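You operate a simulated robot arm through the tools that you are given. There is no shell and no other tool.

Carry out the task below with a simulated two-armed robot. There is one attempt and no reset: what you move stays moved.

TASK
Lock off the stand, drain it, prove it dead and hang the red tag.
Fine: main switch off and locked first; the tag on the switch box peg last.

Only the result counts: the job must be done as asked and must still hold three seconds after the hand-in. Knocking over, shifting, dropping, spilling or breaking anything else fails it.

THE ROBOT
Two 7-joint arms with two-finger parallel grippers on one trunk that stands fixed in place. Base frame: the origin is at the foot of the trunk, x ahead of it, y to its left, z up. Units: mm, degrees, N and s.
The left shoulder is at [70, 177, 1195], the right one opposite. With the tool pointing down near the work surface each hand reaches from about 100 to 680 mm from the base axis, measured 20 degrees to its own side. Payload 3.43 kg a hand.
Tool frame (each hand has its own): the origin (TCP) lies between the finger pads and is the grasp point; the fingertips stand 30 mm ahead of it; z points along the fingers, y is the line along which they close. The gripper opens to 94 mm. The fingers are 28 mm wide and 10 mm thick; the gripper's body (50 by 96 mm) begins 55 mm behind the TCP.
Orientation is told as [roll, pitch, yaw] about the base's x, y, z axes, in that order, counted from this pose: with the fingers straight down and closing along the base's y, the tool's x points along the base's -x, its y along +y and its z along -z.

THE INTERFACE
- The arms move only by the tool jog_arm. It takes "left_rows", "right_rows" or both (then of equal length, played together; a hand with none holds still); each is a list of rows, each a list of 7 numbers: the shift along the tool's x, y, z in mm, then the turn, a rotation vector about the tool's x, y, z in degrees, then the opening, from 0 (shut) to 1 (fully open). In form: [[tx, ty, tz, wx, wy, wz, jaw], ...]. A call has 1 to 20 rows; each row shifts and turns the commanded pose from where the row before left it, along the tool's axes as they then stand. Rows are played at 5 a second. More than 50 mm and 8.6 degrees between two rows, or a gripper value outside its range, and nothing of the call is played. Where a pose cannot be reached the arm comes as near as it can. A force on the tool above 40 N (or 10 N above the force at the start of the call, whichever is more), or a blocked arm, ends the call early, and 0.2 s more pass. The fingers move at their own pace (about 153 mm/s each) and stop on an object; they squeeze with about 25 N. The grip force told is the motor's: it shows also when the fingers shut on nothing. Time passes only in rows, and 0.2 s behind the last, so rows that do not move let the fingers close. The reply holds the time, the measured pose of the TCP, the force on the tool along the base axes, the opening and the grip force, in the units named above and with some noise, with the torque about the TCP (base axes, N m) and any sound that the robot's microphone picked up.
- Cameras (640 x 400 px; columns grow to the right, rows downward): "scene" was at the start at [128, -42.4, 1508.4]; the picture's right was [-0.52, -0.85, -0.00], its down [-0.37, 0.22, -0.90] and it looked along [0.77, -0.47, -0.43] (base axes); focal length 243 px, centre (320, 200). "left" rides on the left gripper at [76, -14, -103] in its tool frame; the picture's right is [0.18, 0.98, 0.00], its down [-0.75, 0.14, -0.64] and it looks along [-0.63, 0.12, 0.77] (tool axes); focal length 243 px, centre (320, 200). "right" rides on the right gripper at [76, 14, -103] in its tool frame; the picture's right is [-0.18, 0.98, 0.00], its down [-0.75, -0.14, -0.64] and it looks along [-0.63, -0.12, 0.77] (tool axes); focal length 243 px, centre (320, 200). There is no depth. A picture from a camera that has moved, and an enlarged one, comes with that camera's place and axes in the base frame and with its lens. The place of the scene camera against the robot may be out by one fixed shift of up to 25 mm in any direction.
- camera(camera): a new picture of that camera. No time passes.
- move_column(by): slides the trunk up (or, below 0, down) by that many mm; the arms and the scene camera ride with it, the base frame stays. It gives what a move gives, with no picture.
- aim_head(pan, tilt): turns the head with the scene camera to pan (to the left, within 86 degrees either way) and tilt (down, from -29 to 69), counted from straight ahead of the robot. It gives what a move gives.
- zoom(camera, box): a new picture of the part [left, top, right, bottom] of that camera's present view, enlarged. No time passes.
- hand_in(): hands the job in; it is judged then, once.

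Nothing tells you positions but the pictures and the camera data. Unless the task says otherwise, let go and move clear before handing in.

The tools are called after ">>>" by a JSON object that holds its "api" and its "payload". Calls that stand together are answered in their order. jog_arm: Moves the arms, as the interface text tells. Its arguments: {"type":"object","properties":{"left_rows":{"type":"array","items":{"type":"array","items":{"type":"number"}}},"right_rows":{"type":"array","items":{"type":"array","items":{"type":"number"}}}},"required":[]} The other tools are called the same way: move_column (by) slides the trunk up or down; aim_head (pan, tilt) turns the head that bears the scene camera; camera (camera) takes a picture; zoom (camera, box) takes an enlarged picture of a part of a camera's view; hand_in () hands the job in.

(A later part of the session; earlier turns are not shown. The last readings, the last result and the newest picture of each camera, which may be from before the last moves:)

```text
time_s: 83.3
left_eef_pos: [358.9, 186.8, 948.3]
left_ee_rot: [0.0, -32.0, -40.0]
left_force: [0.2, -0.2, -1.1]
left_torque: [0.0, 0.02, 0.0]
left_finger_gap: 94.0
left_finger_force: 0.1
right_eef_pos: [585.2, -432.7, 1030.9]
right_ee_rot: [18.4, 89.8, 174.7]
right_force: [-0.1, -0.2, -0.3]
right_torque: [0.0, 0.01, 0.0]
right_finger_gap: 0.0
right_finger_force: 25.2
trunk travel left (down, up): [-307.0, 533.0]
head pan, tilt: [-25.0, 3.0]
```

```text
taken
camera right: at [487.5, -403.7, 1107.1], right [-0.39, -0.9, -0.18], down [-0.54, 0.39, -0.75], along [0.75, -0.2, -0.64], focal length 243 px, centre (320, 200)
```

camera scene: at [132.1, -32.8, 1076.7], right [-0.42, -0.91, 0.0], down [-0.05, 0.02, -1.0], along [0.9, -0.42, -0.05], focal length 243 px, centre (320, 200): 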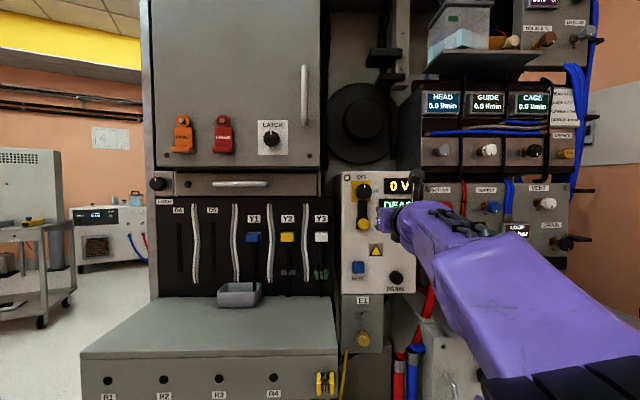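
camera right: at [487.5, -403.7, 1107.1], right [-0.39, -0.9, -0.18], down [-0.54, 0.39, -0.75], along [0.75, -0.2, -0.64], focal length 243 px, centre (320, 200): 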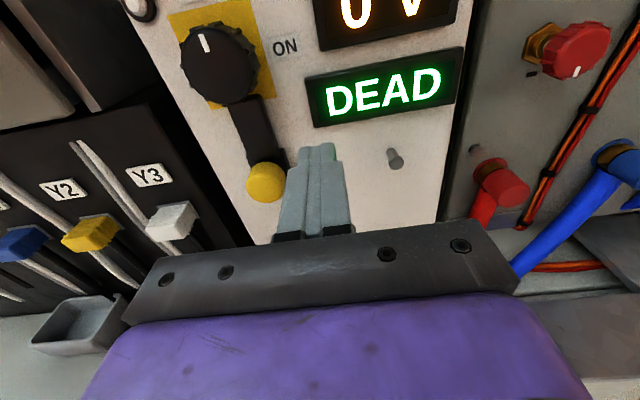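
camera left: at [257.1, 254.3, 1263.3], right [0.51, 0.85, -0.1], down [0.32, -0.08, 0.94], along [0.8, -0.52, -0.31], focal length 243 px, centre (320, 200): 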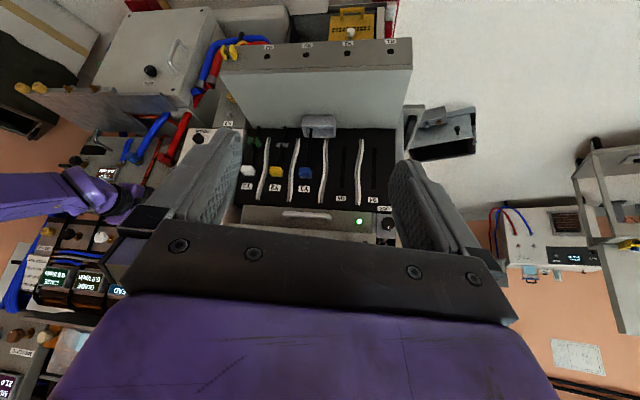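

>>> {"api": "zoom", "payload": {"camera": "right", "box": [350, 110, 450, 210]}}

>>> {"api": "zoom", "payload": {"camera": "scene", "box": [335, 165, 425, 295]}}

>>> {"api": "zoom", "payload": {"camera": "scene", "box": [160, 100, 300, 200]}}

>>> {"api": "zoom", "payload": {"camera": "scene", "box": [200, 105, 250, 165]}}

```text
4.00 times, centred on (400, 160) of right
camera zoom: at [487.5, -403.7, 1107.1], right [-0.39, -0.9, -0.18], down [-0.54, 0.39, -0.75], along [0.75, -0.2, -0.64], focal length 970 px, centre (0, 360)
```

zoom: 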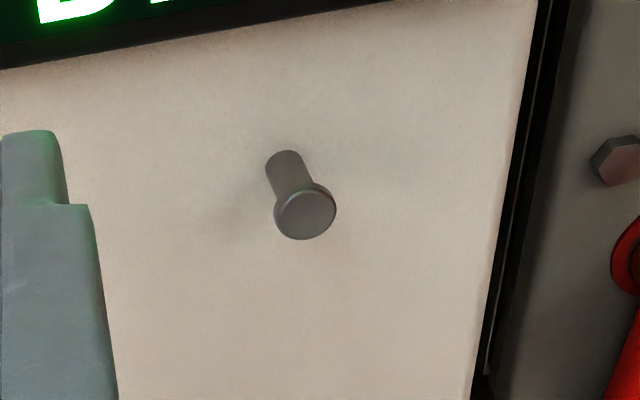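

```text
3.08 times, centred on (380, 230) of scene
camera zoom: at [132.1, -32.8, 1076.7], right [-0.42, -0.91, 0.0], down [-0.05, 0.02, -1.0], along [0.9, -0.42, -0.05], focal length 748 px, centre (135, 108)
```

zoom: 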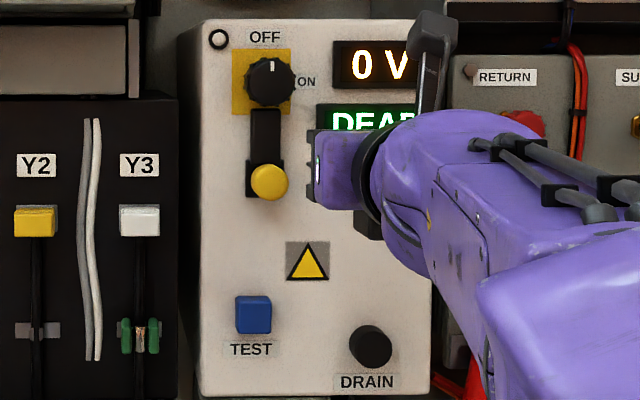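

```text
4.00 times, centred on (230, 150) of scene
camera zoom: at [132.1, -32.8, 1076.7], right [-0.42, -0.91, 0.0], down [-0.05, 0.02, -1.0], along [0.9, -0.42, -0.05], focal length 973 px, centre (680, 400)
```

zoom: 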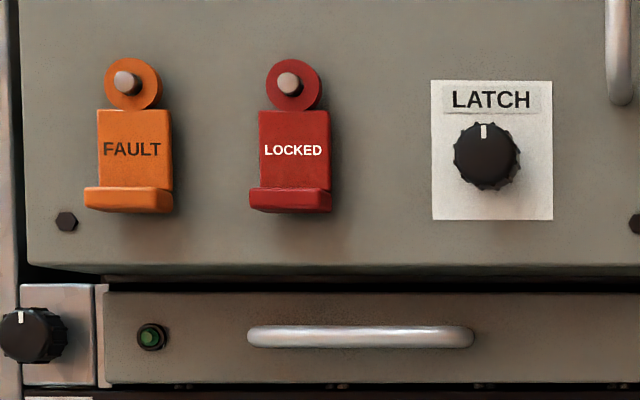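

```text
6.67 times, centred on (225, 135) of scene
camera zoom: at [132.1, -32.8, 1076.7], right [-0.42, -0.91, 0.0], down [-0.05, 0.02, -1.0], along [0.9, -0.42, -0.05], focal length 1622 px, centre (953, 633)
```

zoom: 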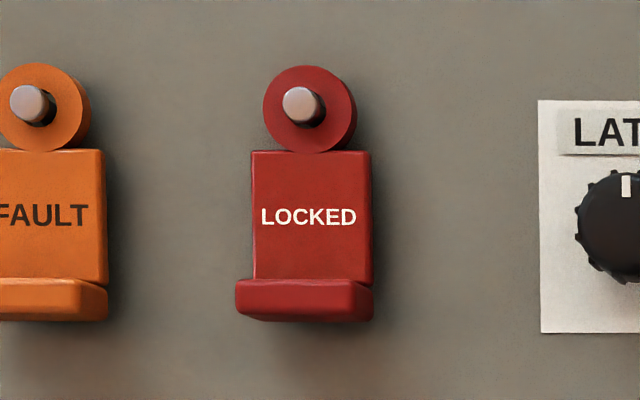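

Box peg: head Ø12, shaft Ø7, head centre about [619,-505,1000]. Now raise the trunk another 150.

>>> {"api": "move_column", "payload": {"by": 150}}

>>> {"api": "jog_arm", "payload": {"right_rows": [[0, 0, -8, 8, 0, 0, 0], [0, 0, -8, 8, 0, 0, 0], [0, 0, -8, 8, 0, 0, 0]]}}

>>> {"api": "camera", "payload": {"camera": "scene"}}

>>> {"api": "camera", "payload": {"camera": "right"}}

```text
time_s: 85.0
left_eef_pos: [357.9, 187.3, 1099.2]
left_ee_rot: [0.0, -32.0, -40.1]
left_force: [-0.5, 0.0, 0.0]
left_torque: [0.01, -0.03, -0.01]
left_finger_gap: 94.0
left_finger_force: 0.1
right_eef_pos: [585.4, -432.0, 1180.3]
right_ee_rot: [19.1, 89.5, 175.5]
right_force: [-0.3, -0.2, -0.7]
right_torque: [0.04, -0.03, -0.02]
right_finger_gap: 0.1
right_finger_force: 25.1
trunk travel left (down, up): [-457.0, 383.0]
head pan, tilt: [-25.0, 3.0]
```

```text
time_s: 85.8
left_eef_pos: [358.6, 186.8, 1098.5]
left_ee_rot: [0.0, -32.1, -40.2]
left_force: [0.0, -0.7, 0.3]
left_torque: [0.03, 0.04, 0.03]
left_finger_gap: 94.2
left_finger_force: 0.0
right_eef_pos: [561.8, -426.4, 1180.2]
right_ee_rot: [-18.8, 89.7, 161.7]
right_force: [0.9, -0.3, 0.3]
right_torque: [0.04, 0.02, -0.01]
right_finger_gap: 0.0
right_finger_force: 24.6
trunk travel left (down, up): [-457.0, 383.0]
head pan, tilt: [-25.0, 3.0]
```

```text
taken
camera scene: at [131.7, -33.8, 1226.8], right [-0.42, -0.91, 0.0], down [-0.05, 0.02, -1.0], along [0.9, -0.42, -0.05], focal length 243 px, centre (320, 200)
```

scene: 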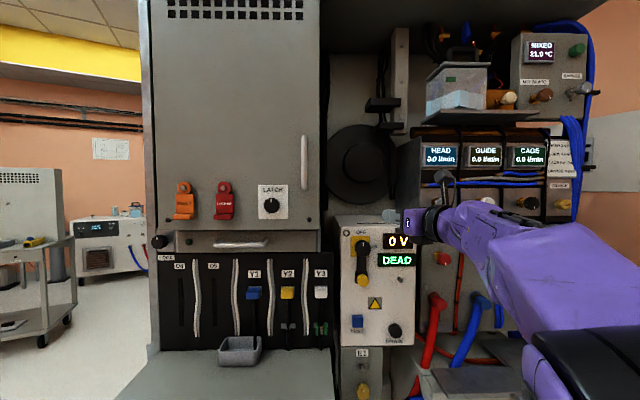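

```text
taken
camera right: at [461.1, -441.5, 1256.8], right [0.01, -0.98, -0.19], down [-0.65, 0.14, -0.75], along [0.76, 0.13, -0.63], focal length 243 px, centre (320, 200)
```

right: 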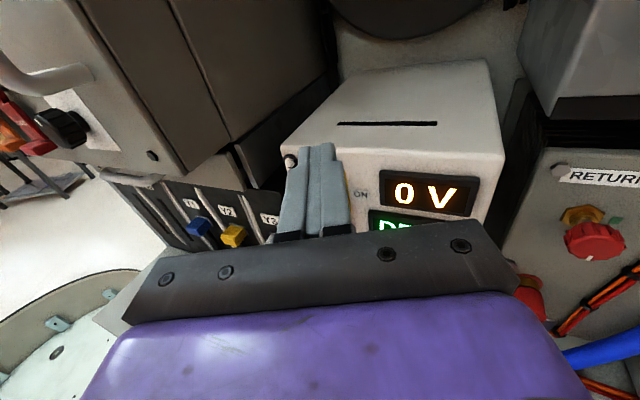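

Reachable and clear. Now roll the hand +90° so that the fingers close vertically, and open a little.

>>> {"api": "jog_arm", "payload": {"right_rows": [[0, 0, 0, 0, 0, 8.2, 0.3], [0, 0, 0, 0, 0, 8.2, 0.3], [0, 0, 0, 0, 0, 8.2, 0.3], [0, 0, 0, 0, 0, 8.2, 0.3], [0, 0, 0, 0, 0, 8.2, 0.3], [0, 0, 0, 0, 0, 8.2, 0.3], [0, 0, 0, 0, 0, 8.2, 0.3], [0, 0, 0, 0, 0, 8.2, 0.3], [0, 0, 0, 0, 0, 8.2, 0.3], [0, 0, 0, 0, 0, 8.2, 0.3], [0, 0, 0, 0, 0, 8, 0.3]]}}

>>> {"api": "camera", "payload": {"camera": "right"}}

>>> {"api": "camera", "payload": {"camera": "scene"}}

```text
time_s: 88.2
left_eef_pos: [359.6, 187.0, 1098.7]
left_ee_rot: [0.0, -32.0, -40.0]
left_force: [-0.9, -0.5, 0.2]
left_torque: [0.03, -0.01, 0.02]
left_finger_gap: 94.2
left_finger_force: 0.1
right_eef_pos: [607.3, -436.1, 1118.0]
right_ee_rot: [-90.0, -0.1, 90.2]
right_force: [0.6, -0.1, -1.0]
right_torque: [-0.02, -0.02, -0.02]
right_finger_gap: 27.9
right_finger_force: 0.1
right hand out of reach, approached as far as the arm can: row 9, 10, 11
trunk travel left (down, up): [-457.0, 383.0]
head pan, tilt: [-25.0, 3.0]
```

```text
taken
camera right: at [506.8, -512.1, 1104.2], right [0.0, 0.18, -0.98], down [-0.65, 0.75, 0.14], along [0.76, 0.63, 0.12], focal length 243 px, centre (320, 200)
```

right: 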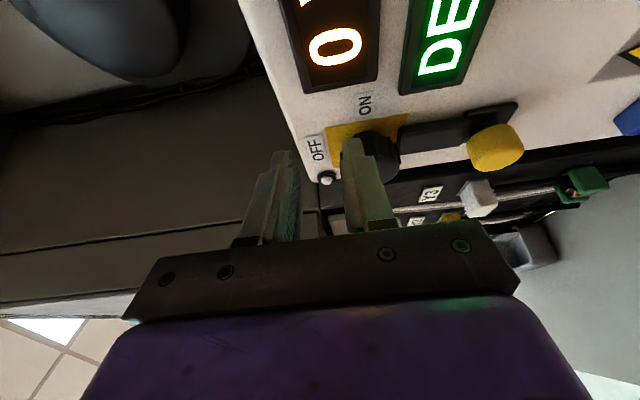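

```text
taken
camera scene: at [132.5, -33.7, 1226.7], right [-0.42, -0.91, 0.0], down [-0.05, 0.02, -1.0], along [0.9, -0.42, -0.05], focal length 243 px, centre (320, 200)
```

scene: 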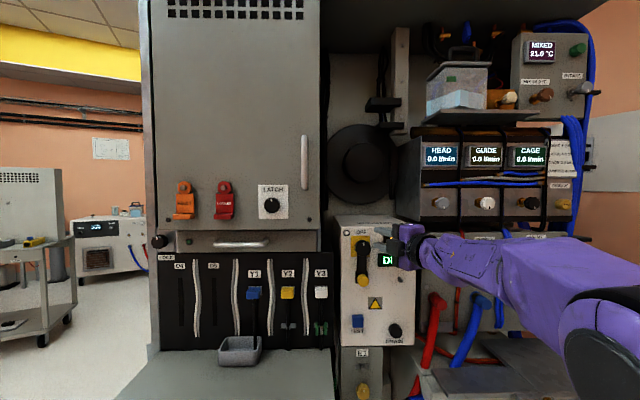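

The roll limit made the hand drift close to the knob (no contact). I raise the trunk 60 to get clear, then roll the other way (to -270°), where the wrist has range.

>>> {"api": "move_column", "payload": {"by": 60}}

>>> {"api": "jog_arm", "payload": {"right_rows": [[0, 0, -5, 0, 0, -8, 0.3], [0, 0, -8, 0, 0, -8, 0.3], [0, 0, -8, 0, 0, -8, 0.3], [0, 0, -8, 0, 0, -8, 0.3], [0, 0, -8, 0, 0, -8, 0.3], [0, 0, 0, 0, 0, -8, 0.3], [0, 0, 0, 0, 0, -8, 0.3], [0, 0, 0, 0, 0, -8, 0.3], [0, 0, 0, 0, 0, -8, 0.3], [0, 0, 0, 0, 0, -8, 0.3], [0, 0, 0, 0, 0, -8, 0.3]]}}

>>> {"api": "camera", "payload": {"camera": "right"}}

>>> {"api": "camera", "payload": {"camera": "scene"}}

```text
time_s: 89.2
left_eef_pos: [359.3, 187.5, 1159.5]
left_ee_rot: [0.0, -32.0, -40.0]
left_force: [-0.1, -0.6, -0.5]
left_torque: [0.0, 0.0, 0.03]
left_finger_gap: 93.7
left_finger_force: 0.1
right_eef_pos: [607.1, -434.2, 1178.6]
right_ee_rot: [-89.9, 0.0, 90.3]
right_force: [-0.5, 0.5, -0.4]
right_torque: [-0.02, 0.0, 0.0]
right_finger_gap: 28.3
right_finger_force: 0.0
trunk travel left (down, up): [-517.0, 323.0]
head pan, tilt: [-25.0, 3.0]
```

```text
time_s: 91.6
left_eef_pos: [358.9, 187.0, 1159.9]
left_ee_rot: [-0.1, -32.0, -40.0]
left_force: [0.8, 0.2, -0.4]
left_torque: [-0.03, -0.01, 0.02]
left_finger_gap: 93.8
left_finger_force: 0.0
right_eef_pos: [570.7, -435.1, 1178.5]
right_ee_rot: [-89.4, 88.3, 91.0]
right_force: [0.1, -0.2, 0.0]
right_torque: [-0.02, 0.01, 0.0]
right_finger_gap: 28.2
right_finger_force: 0.0
trunk travel left (down, up): [-517.0, 323.0]
head pan, tilt: [-25.0, 3.0]
```

```text
taken
camera right: at [468.9, -452.2, 1255.0], right [0.0, -0.98, -0.21], down [-0.64, 0.16, -0.75], along [0.77, 0.14, -0.63], focal length 243 px, centre (320, 200)
```

right: 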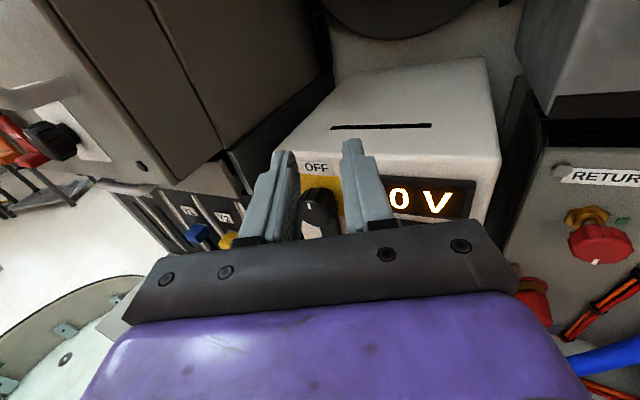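

```text
taken
camera scene: at [131.9, -32.9, 1286.8], right [-0.42, -0.91, 0.0], down [-0.05, 0.02, -1.0], along [0.9, -0.42, -0.05], focal length 243 px, centre (320, 200)
```

scene: 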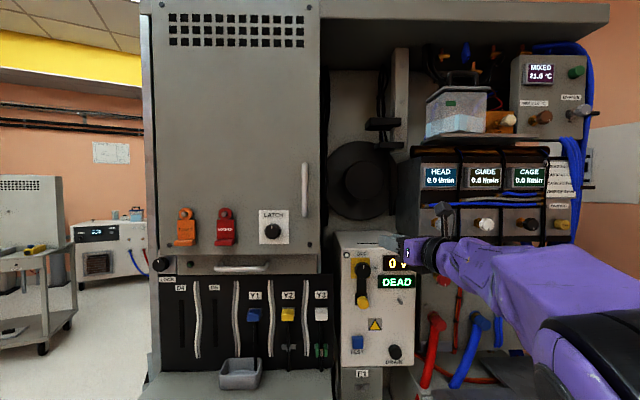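

Good. I'll now set the hand's azimuth to about +8° and roll to -270° (fingers closing vertically, camera on the left).

>>> {"api": "jog_arm", "payload": {"right_rows": [[0, 0, 0, 8, 0, 0, 0.3], [0, 0, 0, 0, 0, -8.2, 0.3], [0, 0, 0, 0, 0, -8.2, 0.3], [0, 0, 0, 0, 0, -8.2, 0.3], [0, 0, 0, 0, 0, -8.2, 0.3], [0, 0, 0, 0, 0, -8.2, 0.3], [0, 0, 0, 0, 0, -8.2, 0.3], [0, 0, 0, 0, 0, -8.2, 0.3], [0, 0, 0, 0, 0, -8.2, 0.3], [0, 0, 0, 0, 0, -8.2, 0.3], [0, 0, 0, 0, 0, -8.2, 0.3], [0, 0, 0, 0, 0, -8, 0.3]]}}

>>> {"api": "camera", "payload": {"camera": "right"}}

>>> {"api": "camera", "payload": {"camera": "scene"}}

```text
time_s: 94.2
left_eef_pos: [358.4, 186.4, 1158.7]
left_ee_rot: [0.1, -31.9, -40.0]
left_force: [0.1, 0.5, -0.1]
left_torque: [-0.01, 0.0, 0.0]
left_finger_gap: 94.0
left_finger_force: 0.1
right_eef_pos: [569.0, -435.6, 1179.1]
right_ee_rot: [90.2, 1.8, -81.7]
right_force: [0.5, -0.5, -0.5]
right_torque: [0.02, -0.04, -0.01]
right_finger_gap: 28.4
right_finger_force: 0.1
trunk travel left (down, up): [-517.0, 323.0]
head pan, tilt: [-25.0, 3.0]
```

```text
taken
camera right: at [458.3, -375.2, 1195.1], right [0.03, -0.21, 0.98], down [-0.53, -0.83, -0.17], along [0.85, -0.51, -0.13], focal length 243 px, centre (320, 200)
```

right: 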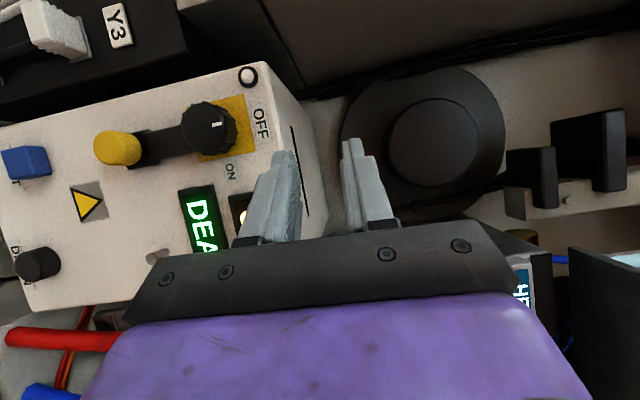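

```text
taken
camera scene: at [131.9, -32.9, 1286.8], right [-0.42, -0.91, 0.0], down [-0.05, 0.02, -1.0], along [0.9, -0.42, -0.05], focal length 243 px, centre (320, 200)
```

scene: 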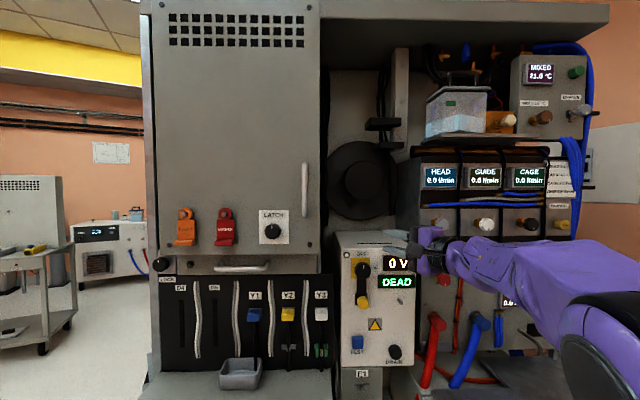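

All reachable. Before picking the tag I check that the hanging pose (further right) is also reachable with this hand orientation.

>>> {"api": "jog_arm", "payload": {"right_rows": [[-22, 0, -2, 0, 0, 0, 0.3], [-22, 0, -2, 0, 0, 0, 0.3], [-22, 0, -2, 0, 0, 0, 0.3]]}}

>>> {"api": "camera", "payload": {"camera": "right"}}

```text
time_s: 95.0
left_eef_pos: [357.6, 186.6, 1159.2]
left_ee_rot: [0.0, -32.0, -40.0]
left_force: [0.4, -0.7, 0.7]
left_torque: [0.02, 0.01, 0.01]
left_finger_gap: 93.7
left_finger_force: 0.0
right_eef_pos: [573.0, -502.0, 1176.5]
right_ee_rot: [90.3, 1.9, -81.8]
right_force: [-0.1, -0.7, 0.7]
right_torque: [0.0, -0.01, 0.02]
right_finger_gap: 28.1
right_finger_force: 0.0
trunk travel left (down, up): [-517.0, 323.0]
head pan, tilt: [-25.0, 3.0]
```

```text
taken
camera right: at [462.0, -441.6, 1192.5], right [0.03, -0.22, 0.98], down [-0.53, -0.83, -0.17], along [0.85, -0.51, -0.14], focal length 243 px, centre (320, 200)
```

right: 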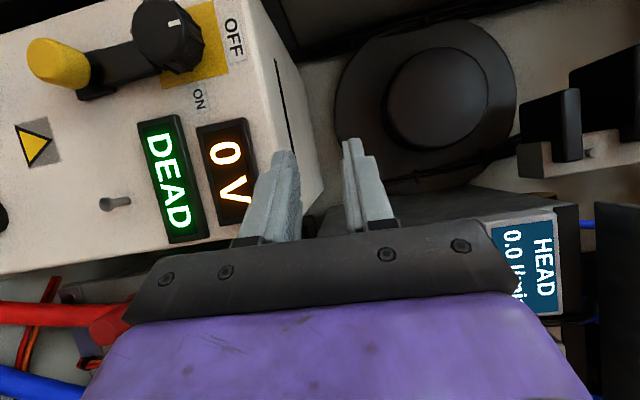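

The hanging pose is reachable. Now go to the tag: first leg sideways-left in free space well in front of the cabinet.

>>> {"api": "jog_arm", "payload": {"right_rows": [[0, -1, -15, 0, 0, 0, 0.3], [40, -1, 6, 0, 0, 0, 0.3], [40, -1, 6, 0, 0, 0, 0.3], [40, -1, 6, 0, 0, 0, 0.3], [40, -1, 6, 0, 0, 0, 0.3], [41, -1, 6, 0, 0, 0, 0.3]]}}

>>> {"api": "camera", "payload": {"camera": "right"}}

>>> {"api": "camera", "payload": {"camera": "scene"}}

```text
time_s: 96.4
left_eef_pos: [359.4, 187.9, 1159.2]
left_ee_rot: [-0.1, -32.0, -40.0]
left_force: [-0.6, 0.2, 0.5]
left_torque: [0.02, -0.02, -0.01]
left_finger_gap: 94.1
left_finger_force: 0.2
right_eef_pos: [592.9, -332.5, 1171.1]
right_ee_rot: [90.3, 2.7, -82.0]
right_force: [0.6, 0.4, 0.8]
right_torque: [-0.01, -0.01, -0.04]
right_finger_gap: 28.2
right_finger_force: 0.1
right hand out of reach, approached as far as the arm can: row 5, 6
trunk travel left (down, up): [-517.0, 323.0]
head pan, tilt: [-25.0, 3.0]
```

```text
taken
camera right: at [482.1, -272.0, 1188.9], right [0.03, -0.23, 0.97], down [-0.53, -0.83, -0.18], along [0.85, -0.51, -0.14], focal length 243 px, centre (320, 200)
```

right: 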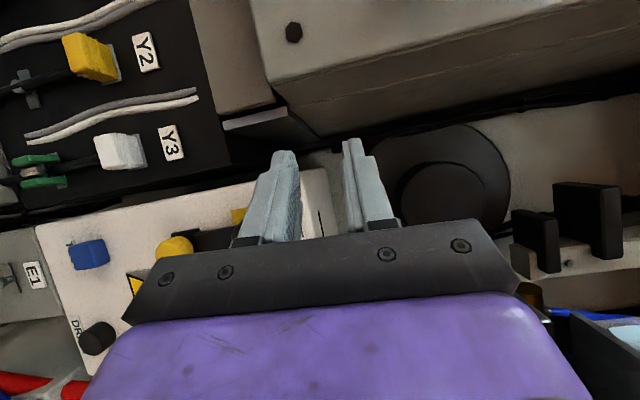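

```text
taken
camera scene: at [132.4, -31.9, 1286.7], right [-0.42, -0.91, 0.0], down [-0.05, 0.02, -1.0], along [0.9, -0.42, -0.05], focal length 243 px, centre (320, 200)
```

scene: 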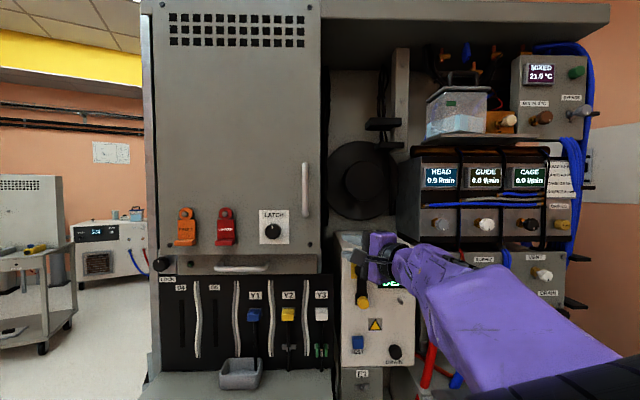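

The solver stuck partway. I'll raise the hand relative to the shoulder (jog up, trunk down) as that posture worked better before, and use smaller steps.

>>> {"api": "jog_arm", "payload": {"right_rows": [[-15, 15, -5, 0, 0, 0, 0.3], [-10, 15, 0, 0, 0, 0, 0.3], [0, 15, 0, 0, 0, 0, 0.3], [0, 15, 0, 0, 0, 0, 0.3]]}}

>>> {"api": "move_column", "payload": {"by": -60}}

>>> {"api": "jog_arm", "payload": {"right_rows": [[15, 0, 0, 0, 0, 0, 0.3], [15, 0, 0, 0, 0, 0, 0.3], [15, 0, 0, 0, 0, 0, 0.3], [15, 0, 0, 0, 0, 0, 0.3]]}}

```text
time_s: 97.4
left_eef_pos: [357.9, 188.0, 1159.6]
left_ee_rot: [0.0, -32.0, -40.0]
left_force: [-0.1, 0.1, -0.2]
left_torque: [0.0, 0.01, -0.02]
left_finger_gap: 93.8
left_finger_force: 0.1
right_eef_pos: [591.3, -354.3, 1232.1]
right_ee_rot: [90.3, 1.8, -81.7]
right_force: [-0.4, -0.4, 0.0]
right_torque: [0.0, 0.04, -0.03]
right_finger_gap: 28.0
right_finger_force: 0.1
trunk travel left (down, up): [-517.0, 323.0]
head pan, tilt: [-25.0, 3.0]
```

```text
time_s: 98.4
left_eef_pos: [359.0, 186.2, 1098.5]
left_ee_rot: [0.0, -31.9, -40.0]
left_force: [0.7, -0.3, 0.9]
left_torque: [-0.02, -0.01, 0.01]
left_finger_gap: 93.9
left_finger_force: 0.1
right_eef_pos: [590.0, -355.1, 1173.3]
right_ee_rot: [90.2, 1.8, -81.8]
right_force: [-0.2, 0.2, -0.4]
right_torque: [-0.04, -0.01, 0.02]
right_finger_gap: 27.9
right_finger_force: 0.1
trunk travel left (down, up): [-457.0, 383.0]
head pan, tilt: [-25.0, 3.0]
```

```text
time_s: 99.4
left_eef_pos: [358.4, 186.6, 1098.0]
left_ee_rot: [0.0, -32.0, -40.1]
left_force: [-0.1, -0.1, 0.1]
left_torque: [-0.01, 0.0, 0.03]
left_finger_gap: 93.8
left_finger_force: 0.0
right_eef_pos: [603.5, -318.5, 1175.5]
right_ee_rot: [90.3, 2.6, -81.8]
right_force: [-0.6, 0.9, -0.2]
right_torque: [0.0, 0.0, -0.01]
right_finger_gap: 28.4
right_finger_force: 0.0
right hand out of reach, approached as far as the arm can: row 2, 3, 4
trunk travel left (down, up): [-457.0, 383.0]
head pan, tilt: [-25.0, 3.0]
```

The arm can't cross left with a horizontal hand. New plan: point the hand 45° downward with horizontal closing (gripping the tag plate by its edges), which suits this arm better. First back away from the cabinet corner.

>>> {"api": "jog_arm", "payload": {"right_rows": [[-20, 0, -5, 0, 0, 0, 0.3], [-20, 0, -8, 0, 0, 0, 0.3], [-20, 0, -8, 0, 0, 0, 0.3], [-20, 0, -5, 0, 0, 0, 0.3], [0, 0, 0, 0, 0, 8.2, 0.6], [0, 0, 0, 0, 0, 8.2, 0.6], [0, 0, 0, 0, 0, 8.2, 0.6], [0, 0, 0, 0, 0, 8.2, 0.6], [0, 0, 0, 0, 0, 8.2, 0.6], [0, 0, 0, 0, 0, 8.2, 0.6], [0, 0, 0, 0, 0, 8.2, 0.6], [0, 0, 0, 0, 0, 8.2, 0.6], [0, 0, 0, 0, 0, 8.2, 0.6], [0, 0, 0, 0, 0, 8.2, 0.6], [0, 0, 0, 0, 0, 8, 0.6]]}}

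>>> {"api": "camera", "payload": {"camera": "scene"}}

```text
time_s: 102.6
left_eef_pos: [358.3, 187.8, 1099.0]
left_ee_rot: [0.0, -31.9, -40.0]
left_force: [-0.8, 0.1, 0.8]
left_torque: [0.0, 0.0, -0.01]
left_finger_gap: 94.3
left_finger_force: 0.0
right_eef_pos: [589.3, -395.7, 1174.1]
right_ee_rot: [-96.7, 88.0, 91.5]
right_force: [0.0, -0.1, -0.1]
right_torque: [-0.02, -0.01, -0.02]
right_finger_gap: 56.6
right_finger_force: 0.0
trunk travel left (down, up): [-457.0, 383.0]
head pan, tilt: [-25.0, 3.0]
```

```text
taken
camera scene: at [131.9, -32.9, 1226.8], right [-0.42, -0.91, 0.0], down [-0.05, 0.02, -1.0], along [0.9, -0.42, -0.05], focal length 243 px, centre (320, 200)
```

scene: 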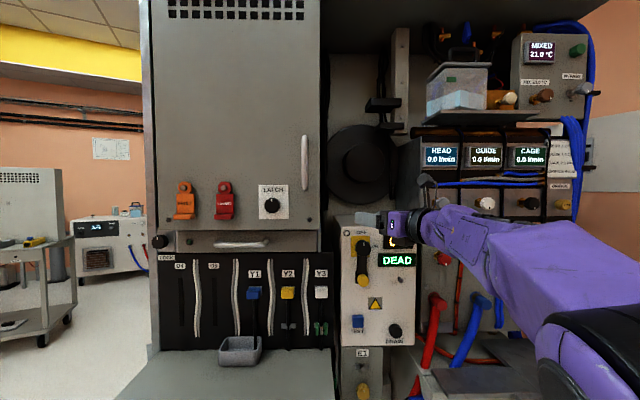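

>>> {"api": "jog_arm", "payload": {"right_rows": [[0, 0, -8, -8, 0, 0, 0.6], [0, 0, -8, -8, 0, 0, 0.6], [0, 0, -8, -8, 0, 0, 0.6], [0, 0, -8, -8, 0, 0, 0.6], [0, 0, -3, 0, -7.5, 0, 0.6], [0, 0, -3, 0, -7.5, 0, 0.6], [0, 0, -3, 0, -7.5, 0, 0.6], [0, 0, -3, 0, -7.5, 0, 0.6], [0, 0, -3, 0, -7.5, 0, 0.6], [0, 0, -3, 0, -7.5, 0, 0.6]]}}

>>> {"api": "camera", "payload": {"camera": "scene"}}

>>> {"api": "camera", "payload": {"camera": "right"}}

```text
time_s: 104.8
left_eef_pos: [358.4, 187.4, 1098.9]
left_ee_rot: [0.0, -32.0, -40.0]
left_force: [0.3, 0.4, 0.5]
left_torque: [0.02, 0.02, -0.01]
left_finger_gap: 94.3
left_finger_force: 0.1
right_eef_pos: [554.0, -402.0, 1128.1]
right_ee_rot: [-2.7, 51.2, 159.3]
right_force: [0.3, 0.2, 0.2]
right_torque: [-0.01, -0.01, 0.01]
right_finger_gap: 56.3
right_finger_force: 0.0
right hand out of reach, approached as far as the arm can: row 2, 3, 4, 8, 9, 10
trunk travel left (down, up): [-457.0, 383.0]
head pan, tilt: [-25.0, 3.0]
```

```text
taken
camera scene: at [132.5, -32.9, 1226.7], right [-0.42, -0.91, 0.0], down [-0.05, 0.02, -1.0], along [0.9, -0.42, -0.05], focal length 243 px, centre (320, 200)
```

scene: 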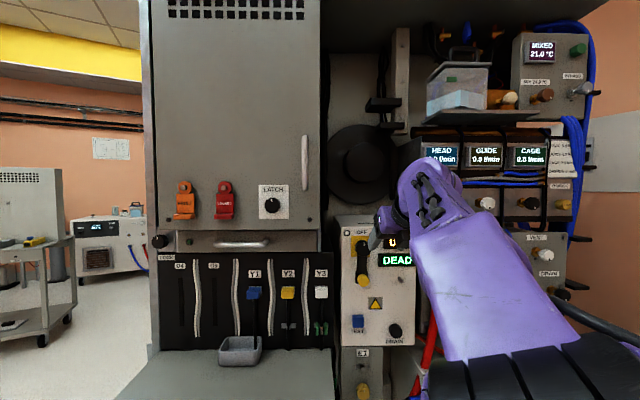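

```text
taken
camera right: at [518.1, -408.9, 1251.2], right [-0.42, -0.89, -0.17], down [-0.87, 0.45, -0.18], along [0.24, 0.07, -0.97], focal length 243 px, centre (320, 200)
```

right: 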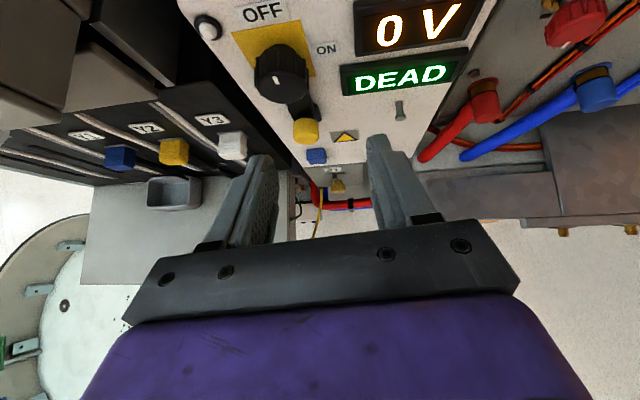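

>>> {"api": "move_column", "payload": {"by": 150}}

>>> {"api": "jog_arm", "payload": {"right_rows": [[0, 0, -10, 0, 0, 0, 0.6], [0, -10, -5, 0, 0, 0, 0.6], [0, -15, 0, 0, 0, 0, 0.6], [0, -15, 0, 0, 0, 0, 0.6]]}}

>>> {"api": "camera", "payload": {"camera": "scene"}}

```text
time_s: 106.6
left_eef_pos: [358.2, 186.7, 1247.6]
left_ee_rot: [0.0, -31.9, -40.0]
left_force: [-0.8, 0.8, -0.3]
left_torque: [0.02, 0.0, 0.01]
left_finger_gap: 94.1
left_finger_force: 0.1
right_eef_pos: [552.4, -400.1, 1280.1]
right_ee_rot: [-2.9, 51.5, 159.4]
right_force: [0.1, -0.5, 0.0]
right_torque: [0.01, 0.0, 0.02]
right_finger_gap: 56.3
right_finger_force: 0.2
trunk travel left (down, up): [-607.0, 233.0]
head pan, tilt: [-25.0, 3.0]
```

```text
time_s: 107.6
left_eef_pos: [359.1, 188.5, 1249.0]
left_ee_rot: [0.0, -32.0, -39.9]
left_force: [-0.7, 0.4, 0.1]
left_torque: [0.01, 0.02, 0.02]
left_finger_gap: 94.0
left_finger_force: 0.0
right_eef_pos: [547.8, -388.3, 1269.1]
right_ee_rot: [-2.4, 51.6, 159.9]
right_force: [0.5, 0.9, -0.5]
right_torque: [-0.01, -0.01, 0.0]
right_finger_gap: 56.4
right_finger_force: 0.0
right hand out of reach, approached as far as the arm can: row 2, 3, 4
trunk travel left (down, up): [-607.0, 233.0]
head pan, tilt: [-25.0, 3.0]
```

```text
taken
camera scene: at [131.8, -32.7, 1376.8], right [-0.42, -0.91, 0.0], down [-0.05, 0.02, -1.0], along [0.9, -0.42, -0.05], focal length 243 px, centre (320, 200)
```

scene: 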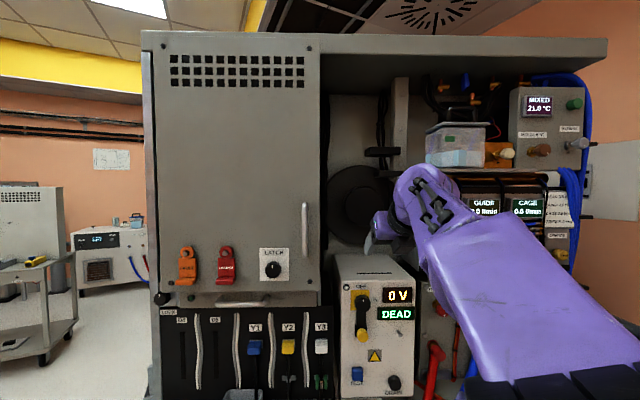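

Another idea that suits this arm: approach the tag's foot from its right side with the hand pointing inward (azimuth about +45°), fingers closing vertically on the foot, camera on the robot side. I reorient in free space first.

>>> {"api": "jog_arm", "payload": {"right_rows": [[0, 10, -5, 0, 7.8, 0, 0.3], [0, 10, -5, 0, 7.8, 0, 0.3], [0, 10, -5, 0, 7.8, 0, 0.3], [0, 0, -5, 0, 7.8, 0, 0.3], [0, 0, 0, 0, 7.8, 0, 0.3], [0, 0, 0, 8, 0, 0, 0.3], [0, 0, 0, 8, 0, 0, 0.3], [0, 0, 0, 8, 0, 0, 0.3], [0, 0, 0, 8, 0, 0, 0.3]]}}

>>> {"api": "camera", "payload": {"camera": "scene"}}

```text
time_s: 109.6
left_eef_pos: [358.5, 185.8, 1249.0]
left_ee_rot: [0.1, -32.1, -40.2]
left_force: [0.2, 0.3, -0.2]
left_torque: [0.02, 0.01, 0.02]
left_finger_gap: 93.8
left_finger_force: 0.0
right_eef_pos: [561.2, -443.3, 1288.2]
right_ee_rot: [-160.3, 88.9, 33.7]
right_force: [-0.3, -0.5, -0.1]
right_torque: [0.01, -0.01, 0.01]
right_finger_gap: 28.3
right_finger_force: 0.0
right hand out of reach, approached as far as the arm can: row 1, 2, 3, 4
trunk travel left (down, up): [-607.0, 233.0]
head pan, tilt: [-25.0, 3.0]
```

```text
taken
camera scene: at [132.0, -34.8, 1376.7], right [-0.42, -0.91, 0.0], down [-0.05, 0.02, -1.0], along [0.9, -0.42, -0.05], focal length 243 px, centre (320, 200)
```

scene: 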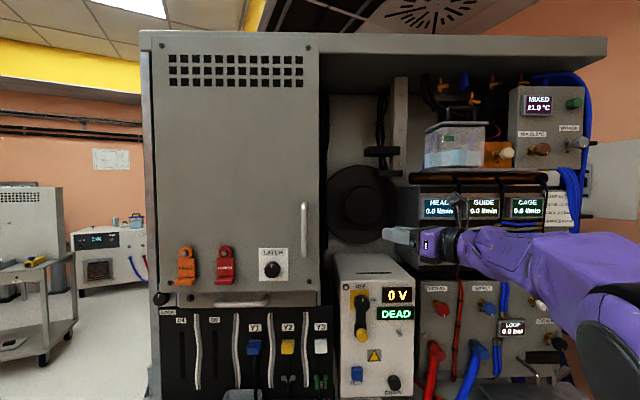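

>>> {"api": "jog_arm", "payload": {"right_rows": [[0, 0, -8, 8, 0, 0, 0.3], [0, 0, -8, 8, 0, 0, 0.3], [0, 0, -8, 8, 0, 0, 0.3], [0, 0, 0, 7, 0, 0, 0.3], [0, 0, 0, 0, 0, -8.2, 0.3], [0, 0, 0, 0, 0, -8.2, 0.3], [0, 0, 0, 0, 0, -8.2, 0.3], [0, 0, 0, 0, 0, -8.2, 0.3], [0, 0, 0, 0, 0, -8.2, 0.3], [0, 0, 0, 0, 0, -8.2, 0.3], [0, 0, 0, 0, 0, -8.2, 0.3], [0, 0, 0, 0, 0, -8.2, 0.3], [0, 0, 0, 0, 0, -8.2, 0.3], [0, 0, 0, 0, 0, -8.2, 0.3], [0, 0, 0, 0, 0, -8, 0.3]]}}

>>> {"api": "camera", "payload": {"camera": "scene"}}

>>> {"api": "camera", "payload": {"camera": "right"}}

```text
time_s: 112.8
left_eef_pos: [358.5, 186.3, 1250.3]
left_ee_rot: [0.0, -32.0, -39.9]
left_force: [0.0, 0.3, -0.1]
left_torque: [-0.03, 0.01, 0.02]
left_finger_gap: 94.0
left_finger_force: 0.1
right_eef_pos: [539.4, -450.9, 1287.9]
right_ee_rot: [91.1, -0.4, -45.2]
right_force: [-0.5, 0.7, -0.3]
right_torque: [-0.02, -0.01, -0.01]
right_finger_gap: 28.2
right_finger_force: 0.0
trunk travel left (down, up): [-607.0, 233.0]
head pan, tilt: [-25.0, 3.0]
```

```text
taken
camera scene: at [132.0, -33.1, 1376.8], right [-0.42, -0.91, 0.0], down [-0.05, 0.02, -1.0], along [0.9, -0.42, -0.05], focal length 243 px, centre (320, 200)
```

scene: 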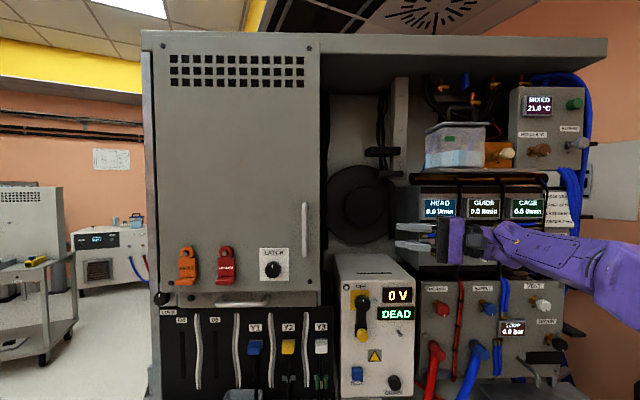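

```text
taken
camera right: at [413.7, -468.3, 1299.6], right [0.11, -0.14, 0.98], down [0.08, -0.99, -0.15], along [0.99, 0.09, -0.1], focal length 243 px, centre (320, 200)
```

right: 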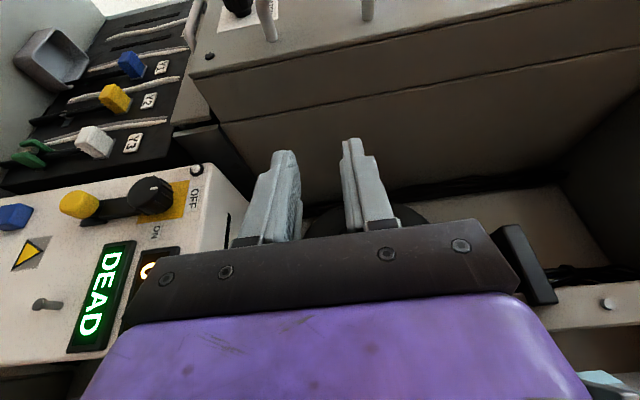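

No flags here: azimuth +45° with vertical closing is comfortable. Next, lower the trunk 107 so the hand is at the tag foot's height (z≈1181).

>>> {"api": "move_column", "payload": {"by": -107}}

>>> {"api": "jog_arm", "payload": {"right_rows": [[16, -0.7, 33, 0, 0, 0, 0.3], [16, -0.7, 33, 0, 0, 0, 0.3], [16, -0.7, 33, 0, 0, 0, 0.3], [16, -0.7, 33, 0, 0, 0, 0.3]]}}

>>> {"api": "camera", "payload": {"camera": "scene"}}

>>> {"api": "camera", "payload": {"camera": "right"}}

```text
time_s: 114.2
left_eef_pos: [358.2, 187.8, 1141.7]
left_ee_rot: [-0.1, -32.0, -40.0]
left_force: [0.6, 0.5, 0.2]
left_torque: [-0.01, 0.01, 0.02]
left_finger_gap: 94.0
left_finger_force: 0.0
right_eef_pos: [539.5, -450.1, 1180.4]
right_ee_rot: [91.1, -0.3, -45.2]
right_force: [-0.1, 0.4, -0.1]
right_torque: [0.02, 0.0, 0.0]
right_finger_gap: 28.4
right_finger_force: 0.0
trunk travel left (down, up): [-500.0, 340.0]
head pan, tilt: [-25.0, 3.0]
```

```text
time_s: 115.2
left_eef_pos: [359.0, 189.1, 1142.4]
left_ee_rot: [-0.1, -32.1, -40.1]
left_force: [-0.2, 0.6, 0.0]
left_torque: [-0.02, -0.01, 0.02]
left_finger_gap: 93.9
left_finger_force: 0.0
right_eef_pos: [588.7, -308.8, 1178.4]
right_ee_rot: [91.0, -0.4, -45.2]
right_force: [0.1, 0.1, -0.3]
right_torque: [-0.01, -0.01, 0.03]
right_finger_gap: 28.1
right_finger_force: 0.0
trunk travel left (down, up): [-500.0, 340.0]
head pan, tilt: [-25.0, 3.0]
```

```text
taken
camera scene: at [132.2, -31.5, 1269.8], right [-0.42, -0.91, 0.0], down [-0.05, 0.02, -1.0], along [0.91, -0.42, -0.05], focal length 243 px, centre (320, 200)
```

scene: 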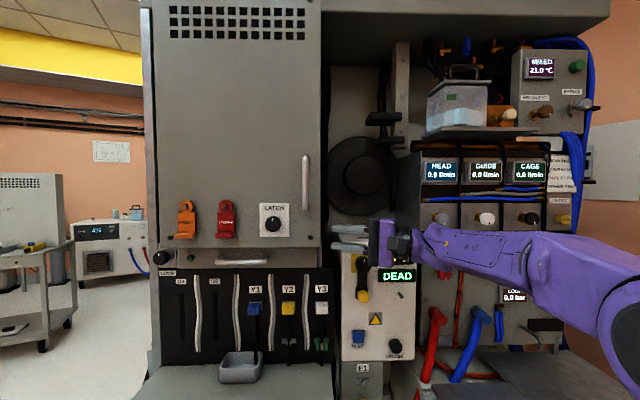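

```text
taken
camera right: at [463.2, -327.5, 1191.2], right [0.11, -0.14, 0.98], down [0.08, -0.99, -0.15], along [0.99, 0.09, -0.1], focal length 243 px, centre (320, 200)
```

right: 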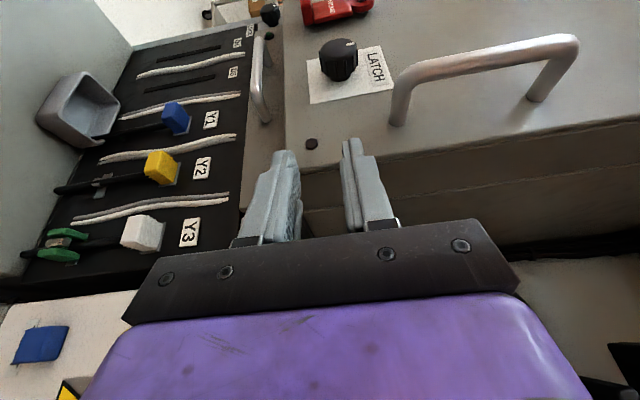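

Smooth and unflagged. Continue toward the pre-grasp point to the right of the tag.

>>> {"api": "jog_arm", "payload": {"right_rows": [[15.8, 0, 33.4, 0, 0, 0, 0.3], [15.8, 0, 33.4, 0, 0, 0, 0.3], [15.8, 0, 33.4, 0, 0, 0, 0.3], [15.8, 0, 33.4, 0, 0, 0, 0.3]]}}

>>> {"api": "camera", "payload": {"camera": "right"}}

>>> {"api": "zoom", "payload": {"camera": "scene", "box": [160, 180, 340, 290]}}

```text
time_s: 116.2
left_eef_pos: [360.1, 187.7, 1141.3]
left_ee_rot: [-0.1, -32.0, -40.0]
left_force: [0.3, 0.3, -0.5]
left_torque: [-0.02, 0.0, -0.04]
left_finger_gap: 93.9
left_finger_force: 0.0
right_eef_pos: [640.4, -173.9, 1180.8]
right_ee_rot: [91.0, -0.4, -45.2]
right_force: [0.1, 0.3, 0.5]
right_torque: [0.03, -0.01, 0.0]
right_finger_gap: 28.4
right_finger_force: 0.1
trunk travel left (down, up): [-500.0, 340.0]
head pan, tilt: [-25.0, 3.0]
```

```text
taken
camera right: at [513.6, -190.8, 1192.2], right [0.11, -0.14, 0.98], down [0.08, -0.99, -0.15], along [0.99, 0.09, -0.1], focal length 243 px, centre (320, 200)
```

right: 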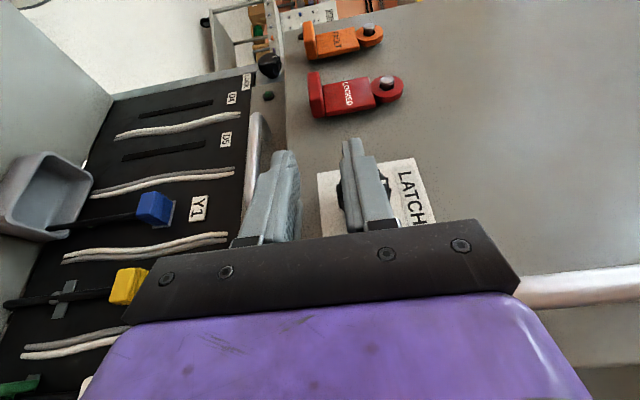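

```text
3.56 times, centred on (250, 235) of scene
camera zoom: at [132.8, -32.1, 1269.7], right [-0.42, -0.91, 0.0], down [-0.05, 0.02, -1.0], along [0.9, -0.42, -0.05], focal length 865 px, centre (569, 76)
```

zoom: 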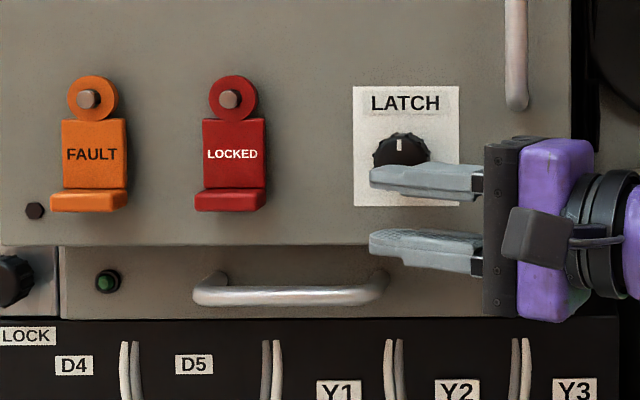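

The hand is lined up near the tag's height. Zoom in on the tag with the hand camera to refine the grasp.

>>> {"api": "zoom", "payload": {"camera": "right", "box": [260, 30, 440, 210]}}

>>> {"api": "zoom", "payload": {"camera": "scene", "box": [205, 195, 285, 265]}}

```text
2.22 times, centred on (350, 120) of right
camera zoom: at [513.6, -190.8, 1192.2], right [0.11, -0.14, 0.98], down [0.08, -0.99, -0.15], along [0.99, 0.09, -0.1], focal length 539 px, centre (253, 378)
```

zoom: 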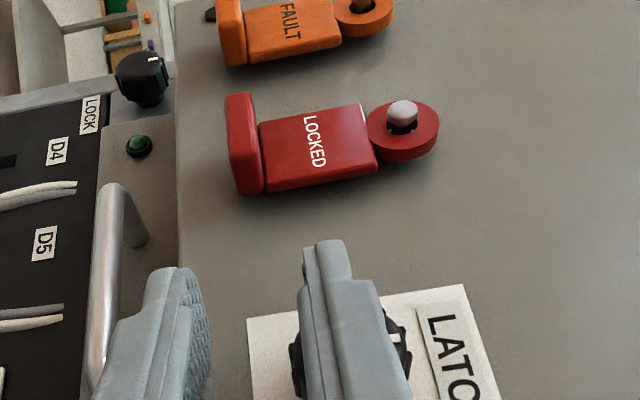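

```text
5.71 times, centred on (245, 230) of scene
camera zoom: at [132.8, -32.1, 1269.7], right [-0.42, -0.91, 0.0], down [-0.05, 0.02, -1.0], along [0.9, -0.42, -0.05], focal length 1390 px, centre (749, 29)
```

zoom: 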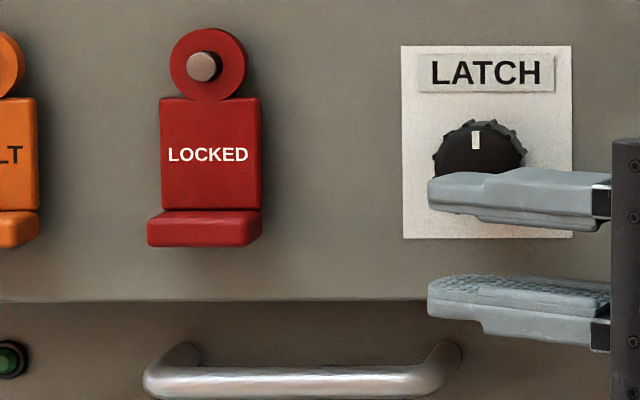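

Refined: foot spans roughly plane depths 683-701 mm, z 1176-1185, so the hand height is right. I advance most of the way along the foot from its right.

>>> {"api": "jog_arm", "payload": {"right_rows": [[8, -0.7, 24, 0, 0, 0, 0.3], [8, -0.5, 24, 0, 0, 0, 0.3], [4, -0.3, 20, 0, 0, 0, 0.3]]}}

>>> {"api": "camera", "payload": {"camera": "right"}}

>>> {"api": "zoom", "payload": {"camera": "scene", "box": [205, 195, 285, 265]}}

```text
time_s: 117.0
left_eef_pos: [359.7, 188.2, 1140.5]
left_ee_rot: [-0.1, -31.9, -40.0]
left_force: [1.0, 0.8, 0.3]
left_torque: [-0.01, -0.02, 0.01]
left_finger_gap: 94.1
left_finger_force: 0.1
right_eef_pos: [672.3, -109.9, 1181.0]
right_ee_rot: [91.2, -0.3, -45.3]
right_force: [-0.1, -0.4, 0.1]
right_torque: [0.01, 0.02, -0.01]
right_finger_gap: 28.2
right_finger_force: 0.1
trunk travel left (down, up): [-500.0, 340.0]
head pan, tilt: [-25.0, 3.0]
```

```text
taken
camera right: at [547.0, -128.1, 1193.4], right [0.11, -0.14, 0.98], down [0.08, -0.99, -0.15], along [0.99, 0.09, -0.1], focal length 243 px, centre (320, 200)
```

right: 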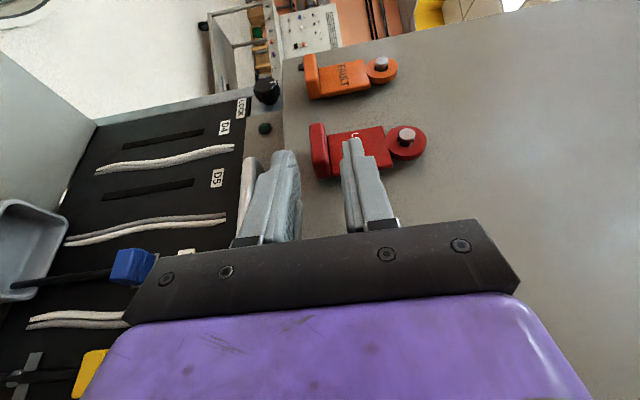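

```text
5.71 times, centred on (245, 230) of scene
camera zoom: at [132.6, -32.3, 1269.7], right [-0.42, -0.91, 0.0], down [-0.05, 0.02, -1.0], along [0.9, -0.42, -0.05], focal length 1390 px, centre (749, 29)
```

zoom: 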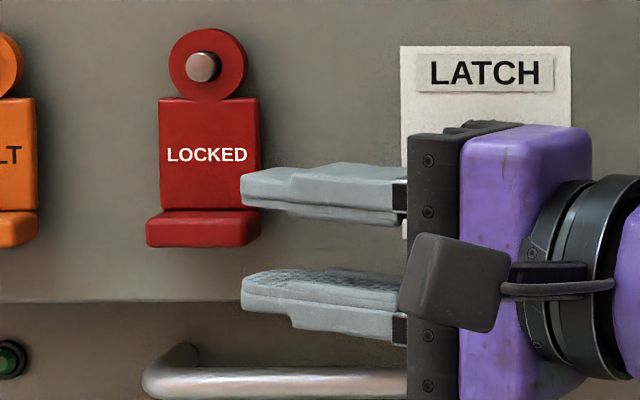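

Tips are about to pass above and below the foot. Advance the last ~33 mm slowly.

>>> {"api": "jog_arm", "payload": {"right_rows": [[0.5, -0.4, 11, 0, 0, 0, 0.3], [0.3, -0.4, 11, 0, 0, 0, 0.3], [0, -0.3, 11, 0, 0, 0, 0.3]]}}

>>> {"api": "zoom", "payload": {"camera": "right", "box": [240, 60, 440, 260]}}

>>> {"api": "zoom", "payload": {"camera": "scene", "box": [205, 195, 285, 265]}}

```text
time_s: 117.8
left_eef_pos: [354.0, 188.5, 1143.5]
left_ee_rot: [0.3, -32.3, -40.1]
left_force: [-0.6, 0.1, 0.3]
left_torque: [0.03, -0.01, -0.01]
left_finger_gap: 94.0
left_finger_force: 0.1
right_eef_pos: [689.0, -85.3, 1184.5]
right_ee_rot: [91.2, -0.6, -45.2]
right_force: [-21.0, 1.5, 1.2]
right_torque: [-0.12, -0.15, -1.48]
right_finger_gap: 28.4
right_finger_force: 0.1
trunk travel left (down, up): [-500.0, 340.0]
head pan, tilt: [-25.0, 3.0]
```

```text
2.00 times, centred on (340, 160) of right
camera zoom: at [562.8, -103.6, 1196.3], right [0.11, -0.14, 0.98], down [0.08, -0.99, -0.15], along [0.99, 0.1, -0.09], focal length 485 px, centre (280, 280)
```

zoom: 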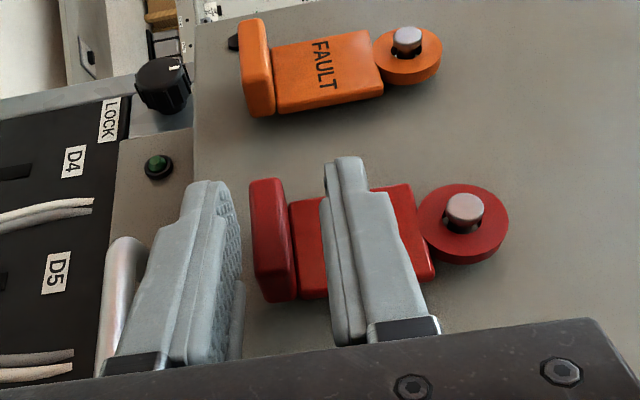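

```text
5.71 times, centred on (245, 230) of scene
camera zoom: at [126.0, -32.1, 1270.5], right [-0.42, -0.91, 0.0], down [-0.04, 0.02, -1.0], along [0.9, -0.42, -0.05], focal length 1390 px, centre (749, 29)
```

zoom: 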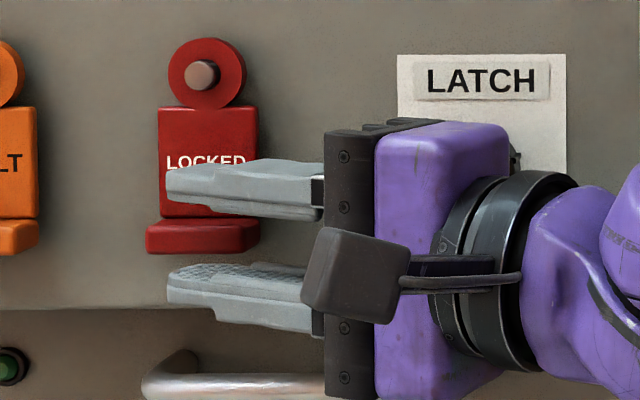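

The gripper body touched the LATCH knob (21 N), so I stop and back straight out; I'll come in again at a shallower azimuth (~30°) to clear it.

>>> {"api": "jog_arm", "payload": {"right_rows": [[7, -0.5, -4, 0, 0, 0, 0.3], [8, -1, -6, 0, 0, 0, 0.3], [4, -1, -18, 0, 0, 0, 0.3], [0, 0, -20, 0, 0, 0, 0.3]]}}

>>> {"api": "zoom", "payload": {"camera": "scene", "box": [165, 185, 305, 275]}}

>>> {"api": "camera", "payload": {"camera": "right"}}

```text
time_s: 118.8
left_eef_pos: [357.9, 186.2, 1142.1]
left_ee_rot: [0.0, -32.0, -40.1]
left_force: [0.2, -0.1, 0.5]
left_torque: [0.03, 0.0, 0.05]
left_finger_gap: 94.2
left_finger_force: 0.2
right_eef_pos: [646.2, -107.1, 1176.2]
right_ee_rot: [91.2, -0.3, -45.2]
right_force: [1.3, 0.3, 0.0]
right_torque: [0.0, 0.05, -0.02]
right_finger_gap: 28.4
right_finger_force: 0.1
trunk travel left (down, up): [-500.0, 340.0]
head pan, tilt: [-25.0, 3.0]
```

```text
4.44 times, centred on (235, 230) of scene
camera zoom: at [131.2, -33.7, 1269.8], right [-0.42, -0.91, 0.0], down [-0.05, 0.02, -1.0], along [0.9, -0.42, -0.05], focal length 1081 px, centre (698, 67)
```

zoom: 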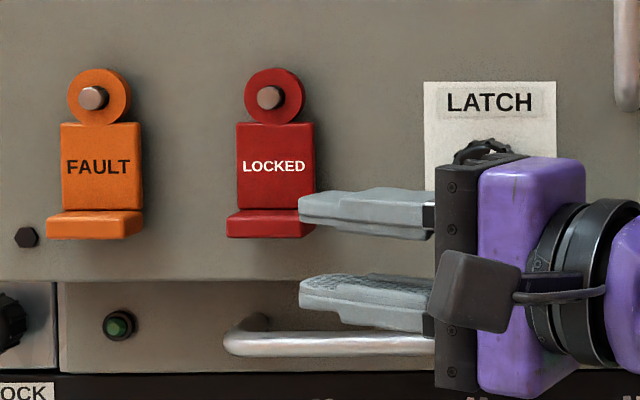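

```text
taken
camera right: at [520.3, -125.4, 1190.1], right [0.11, -0.14, 0.98], down [0.08, -0.99, -0.15], along [0.99, 0.09, -0.1], focal length 243 px, centre (320, 200)
```

right: 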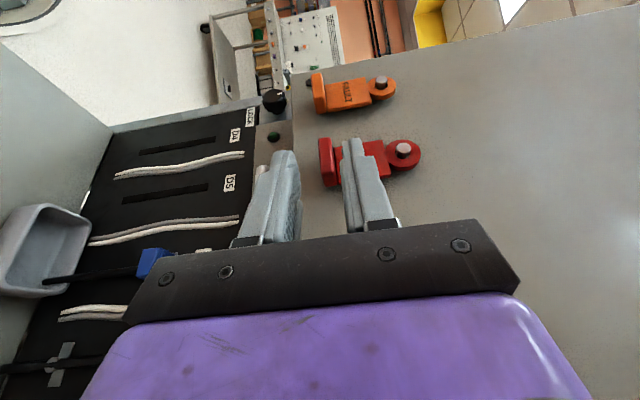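

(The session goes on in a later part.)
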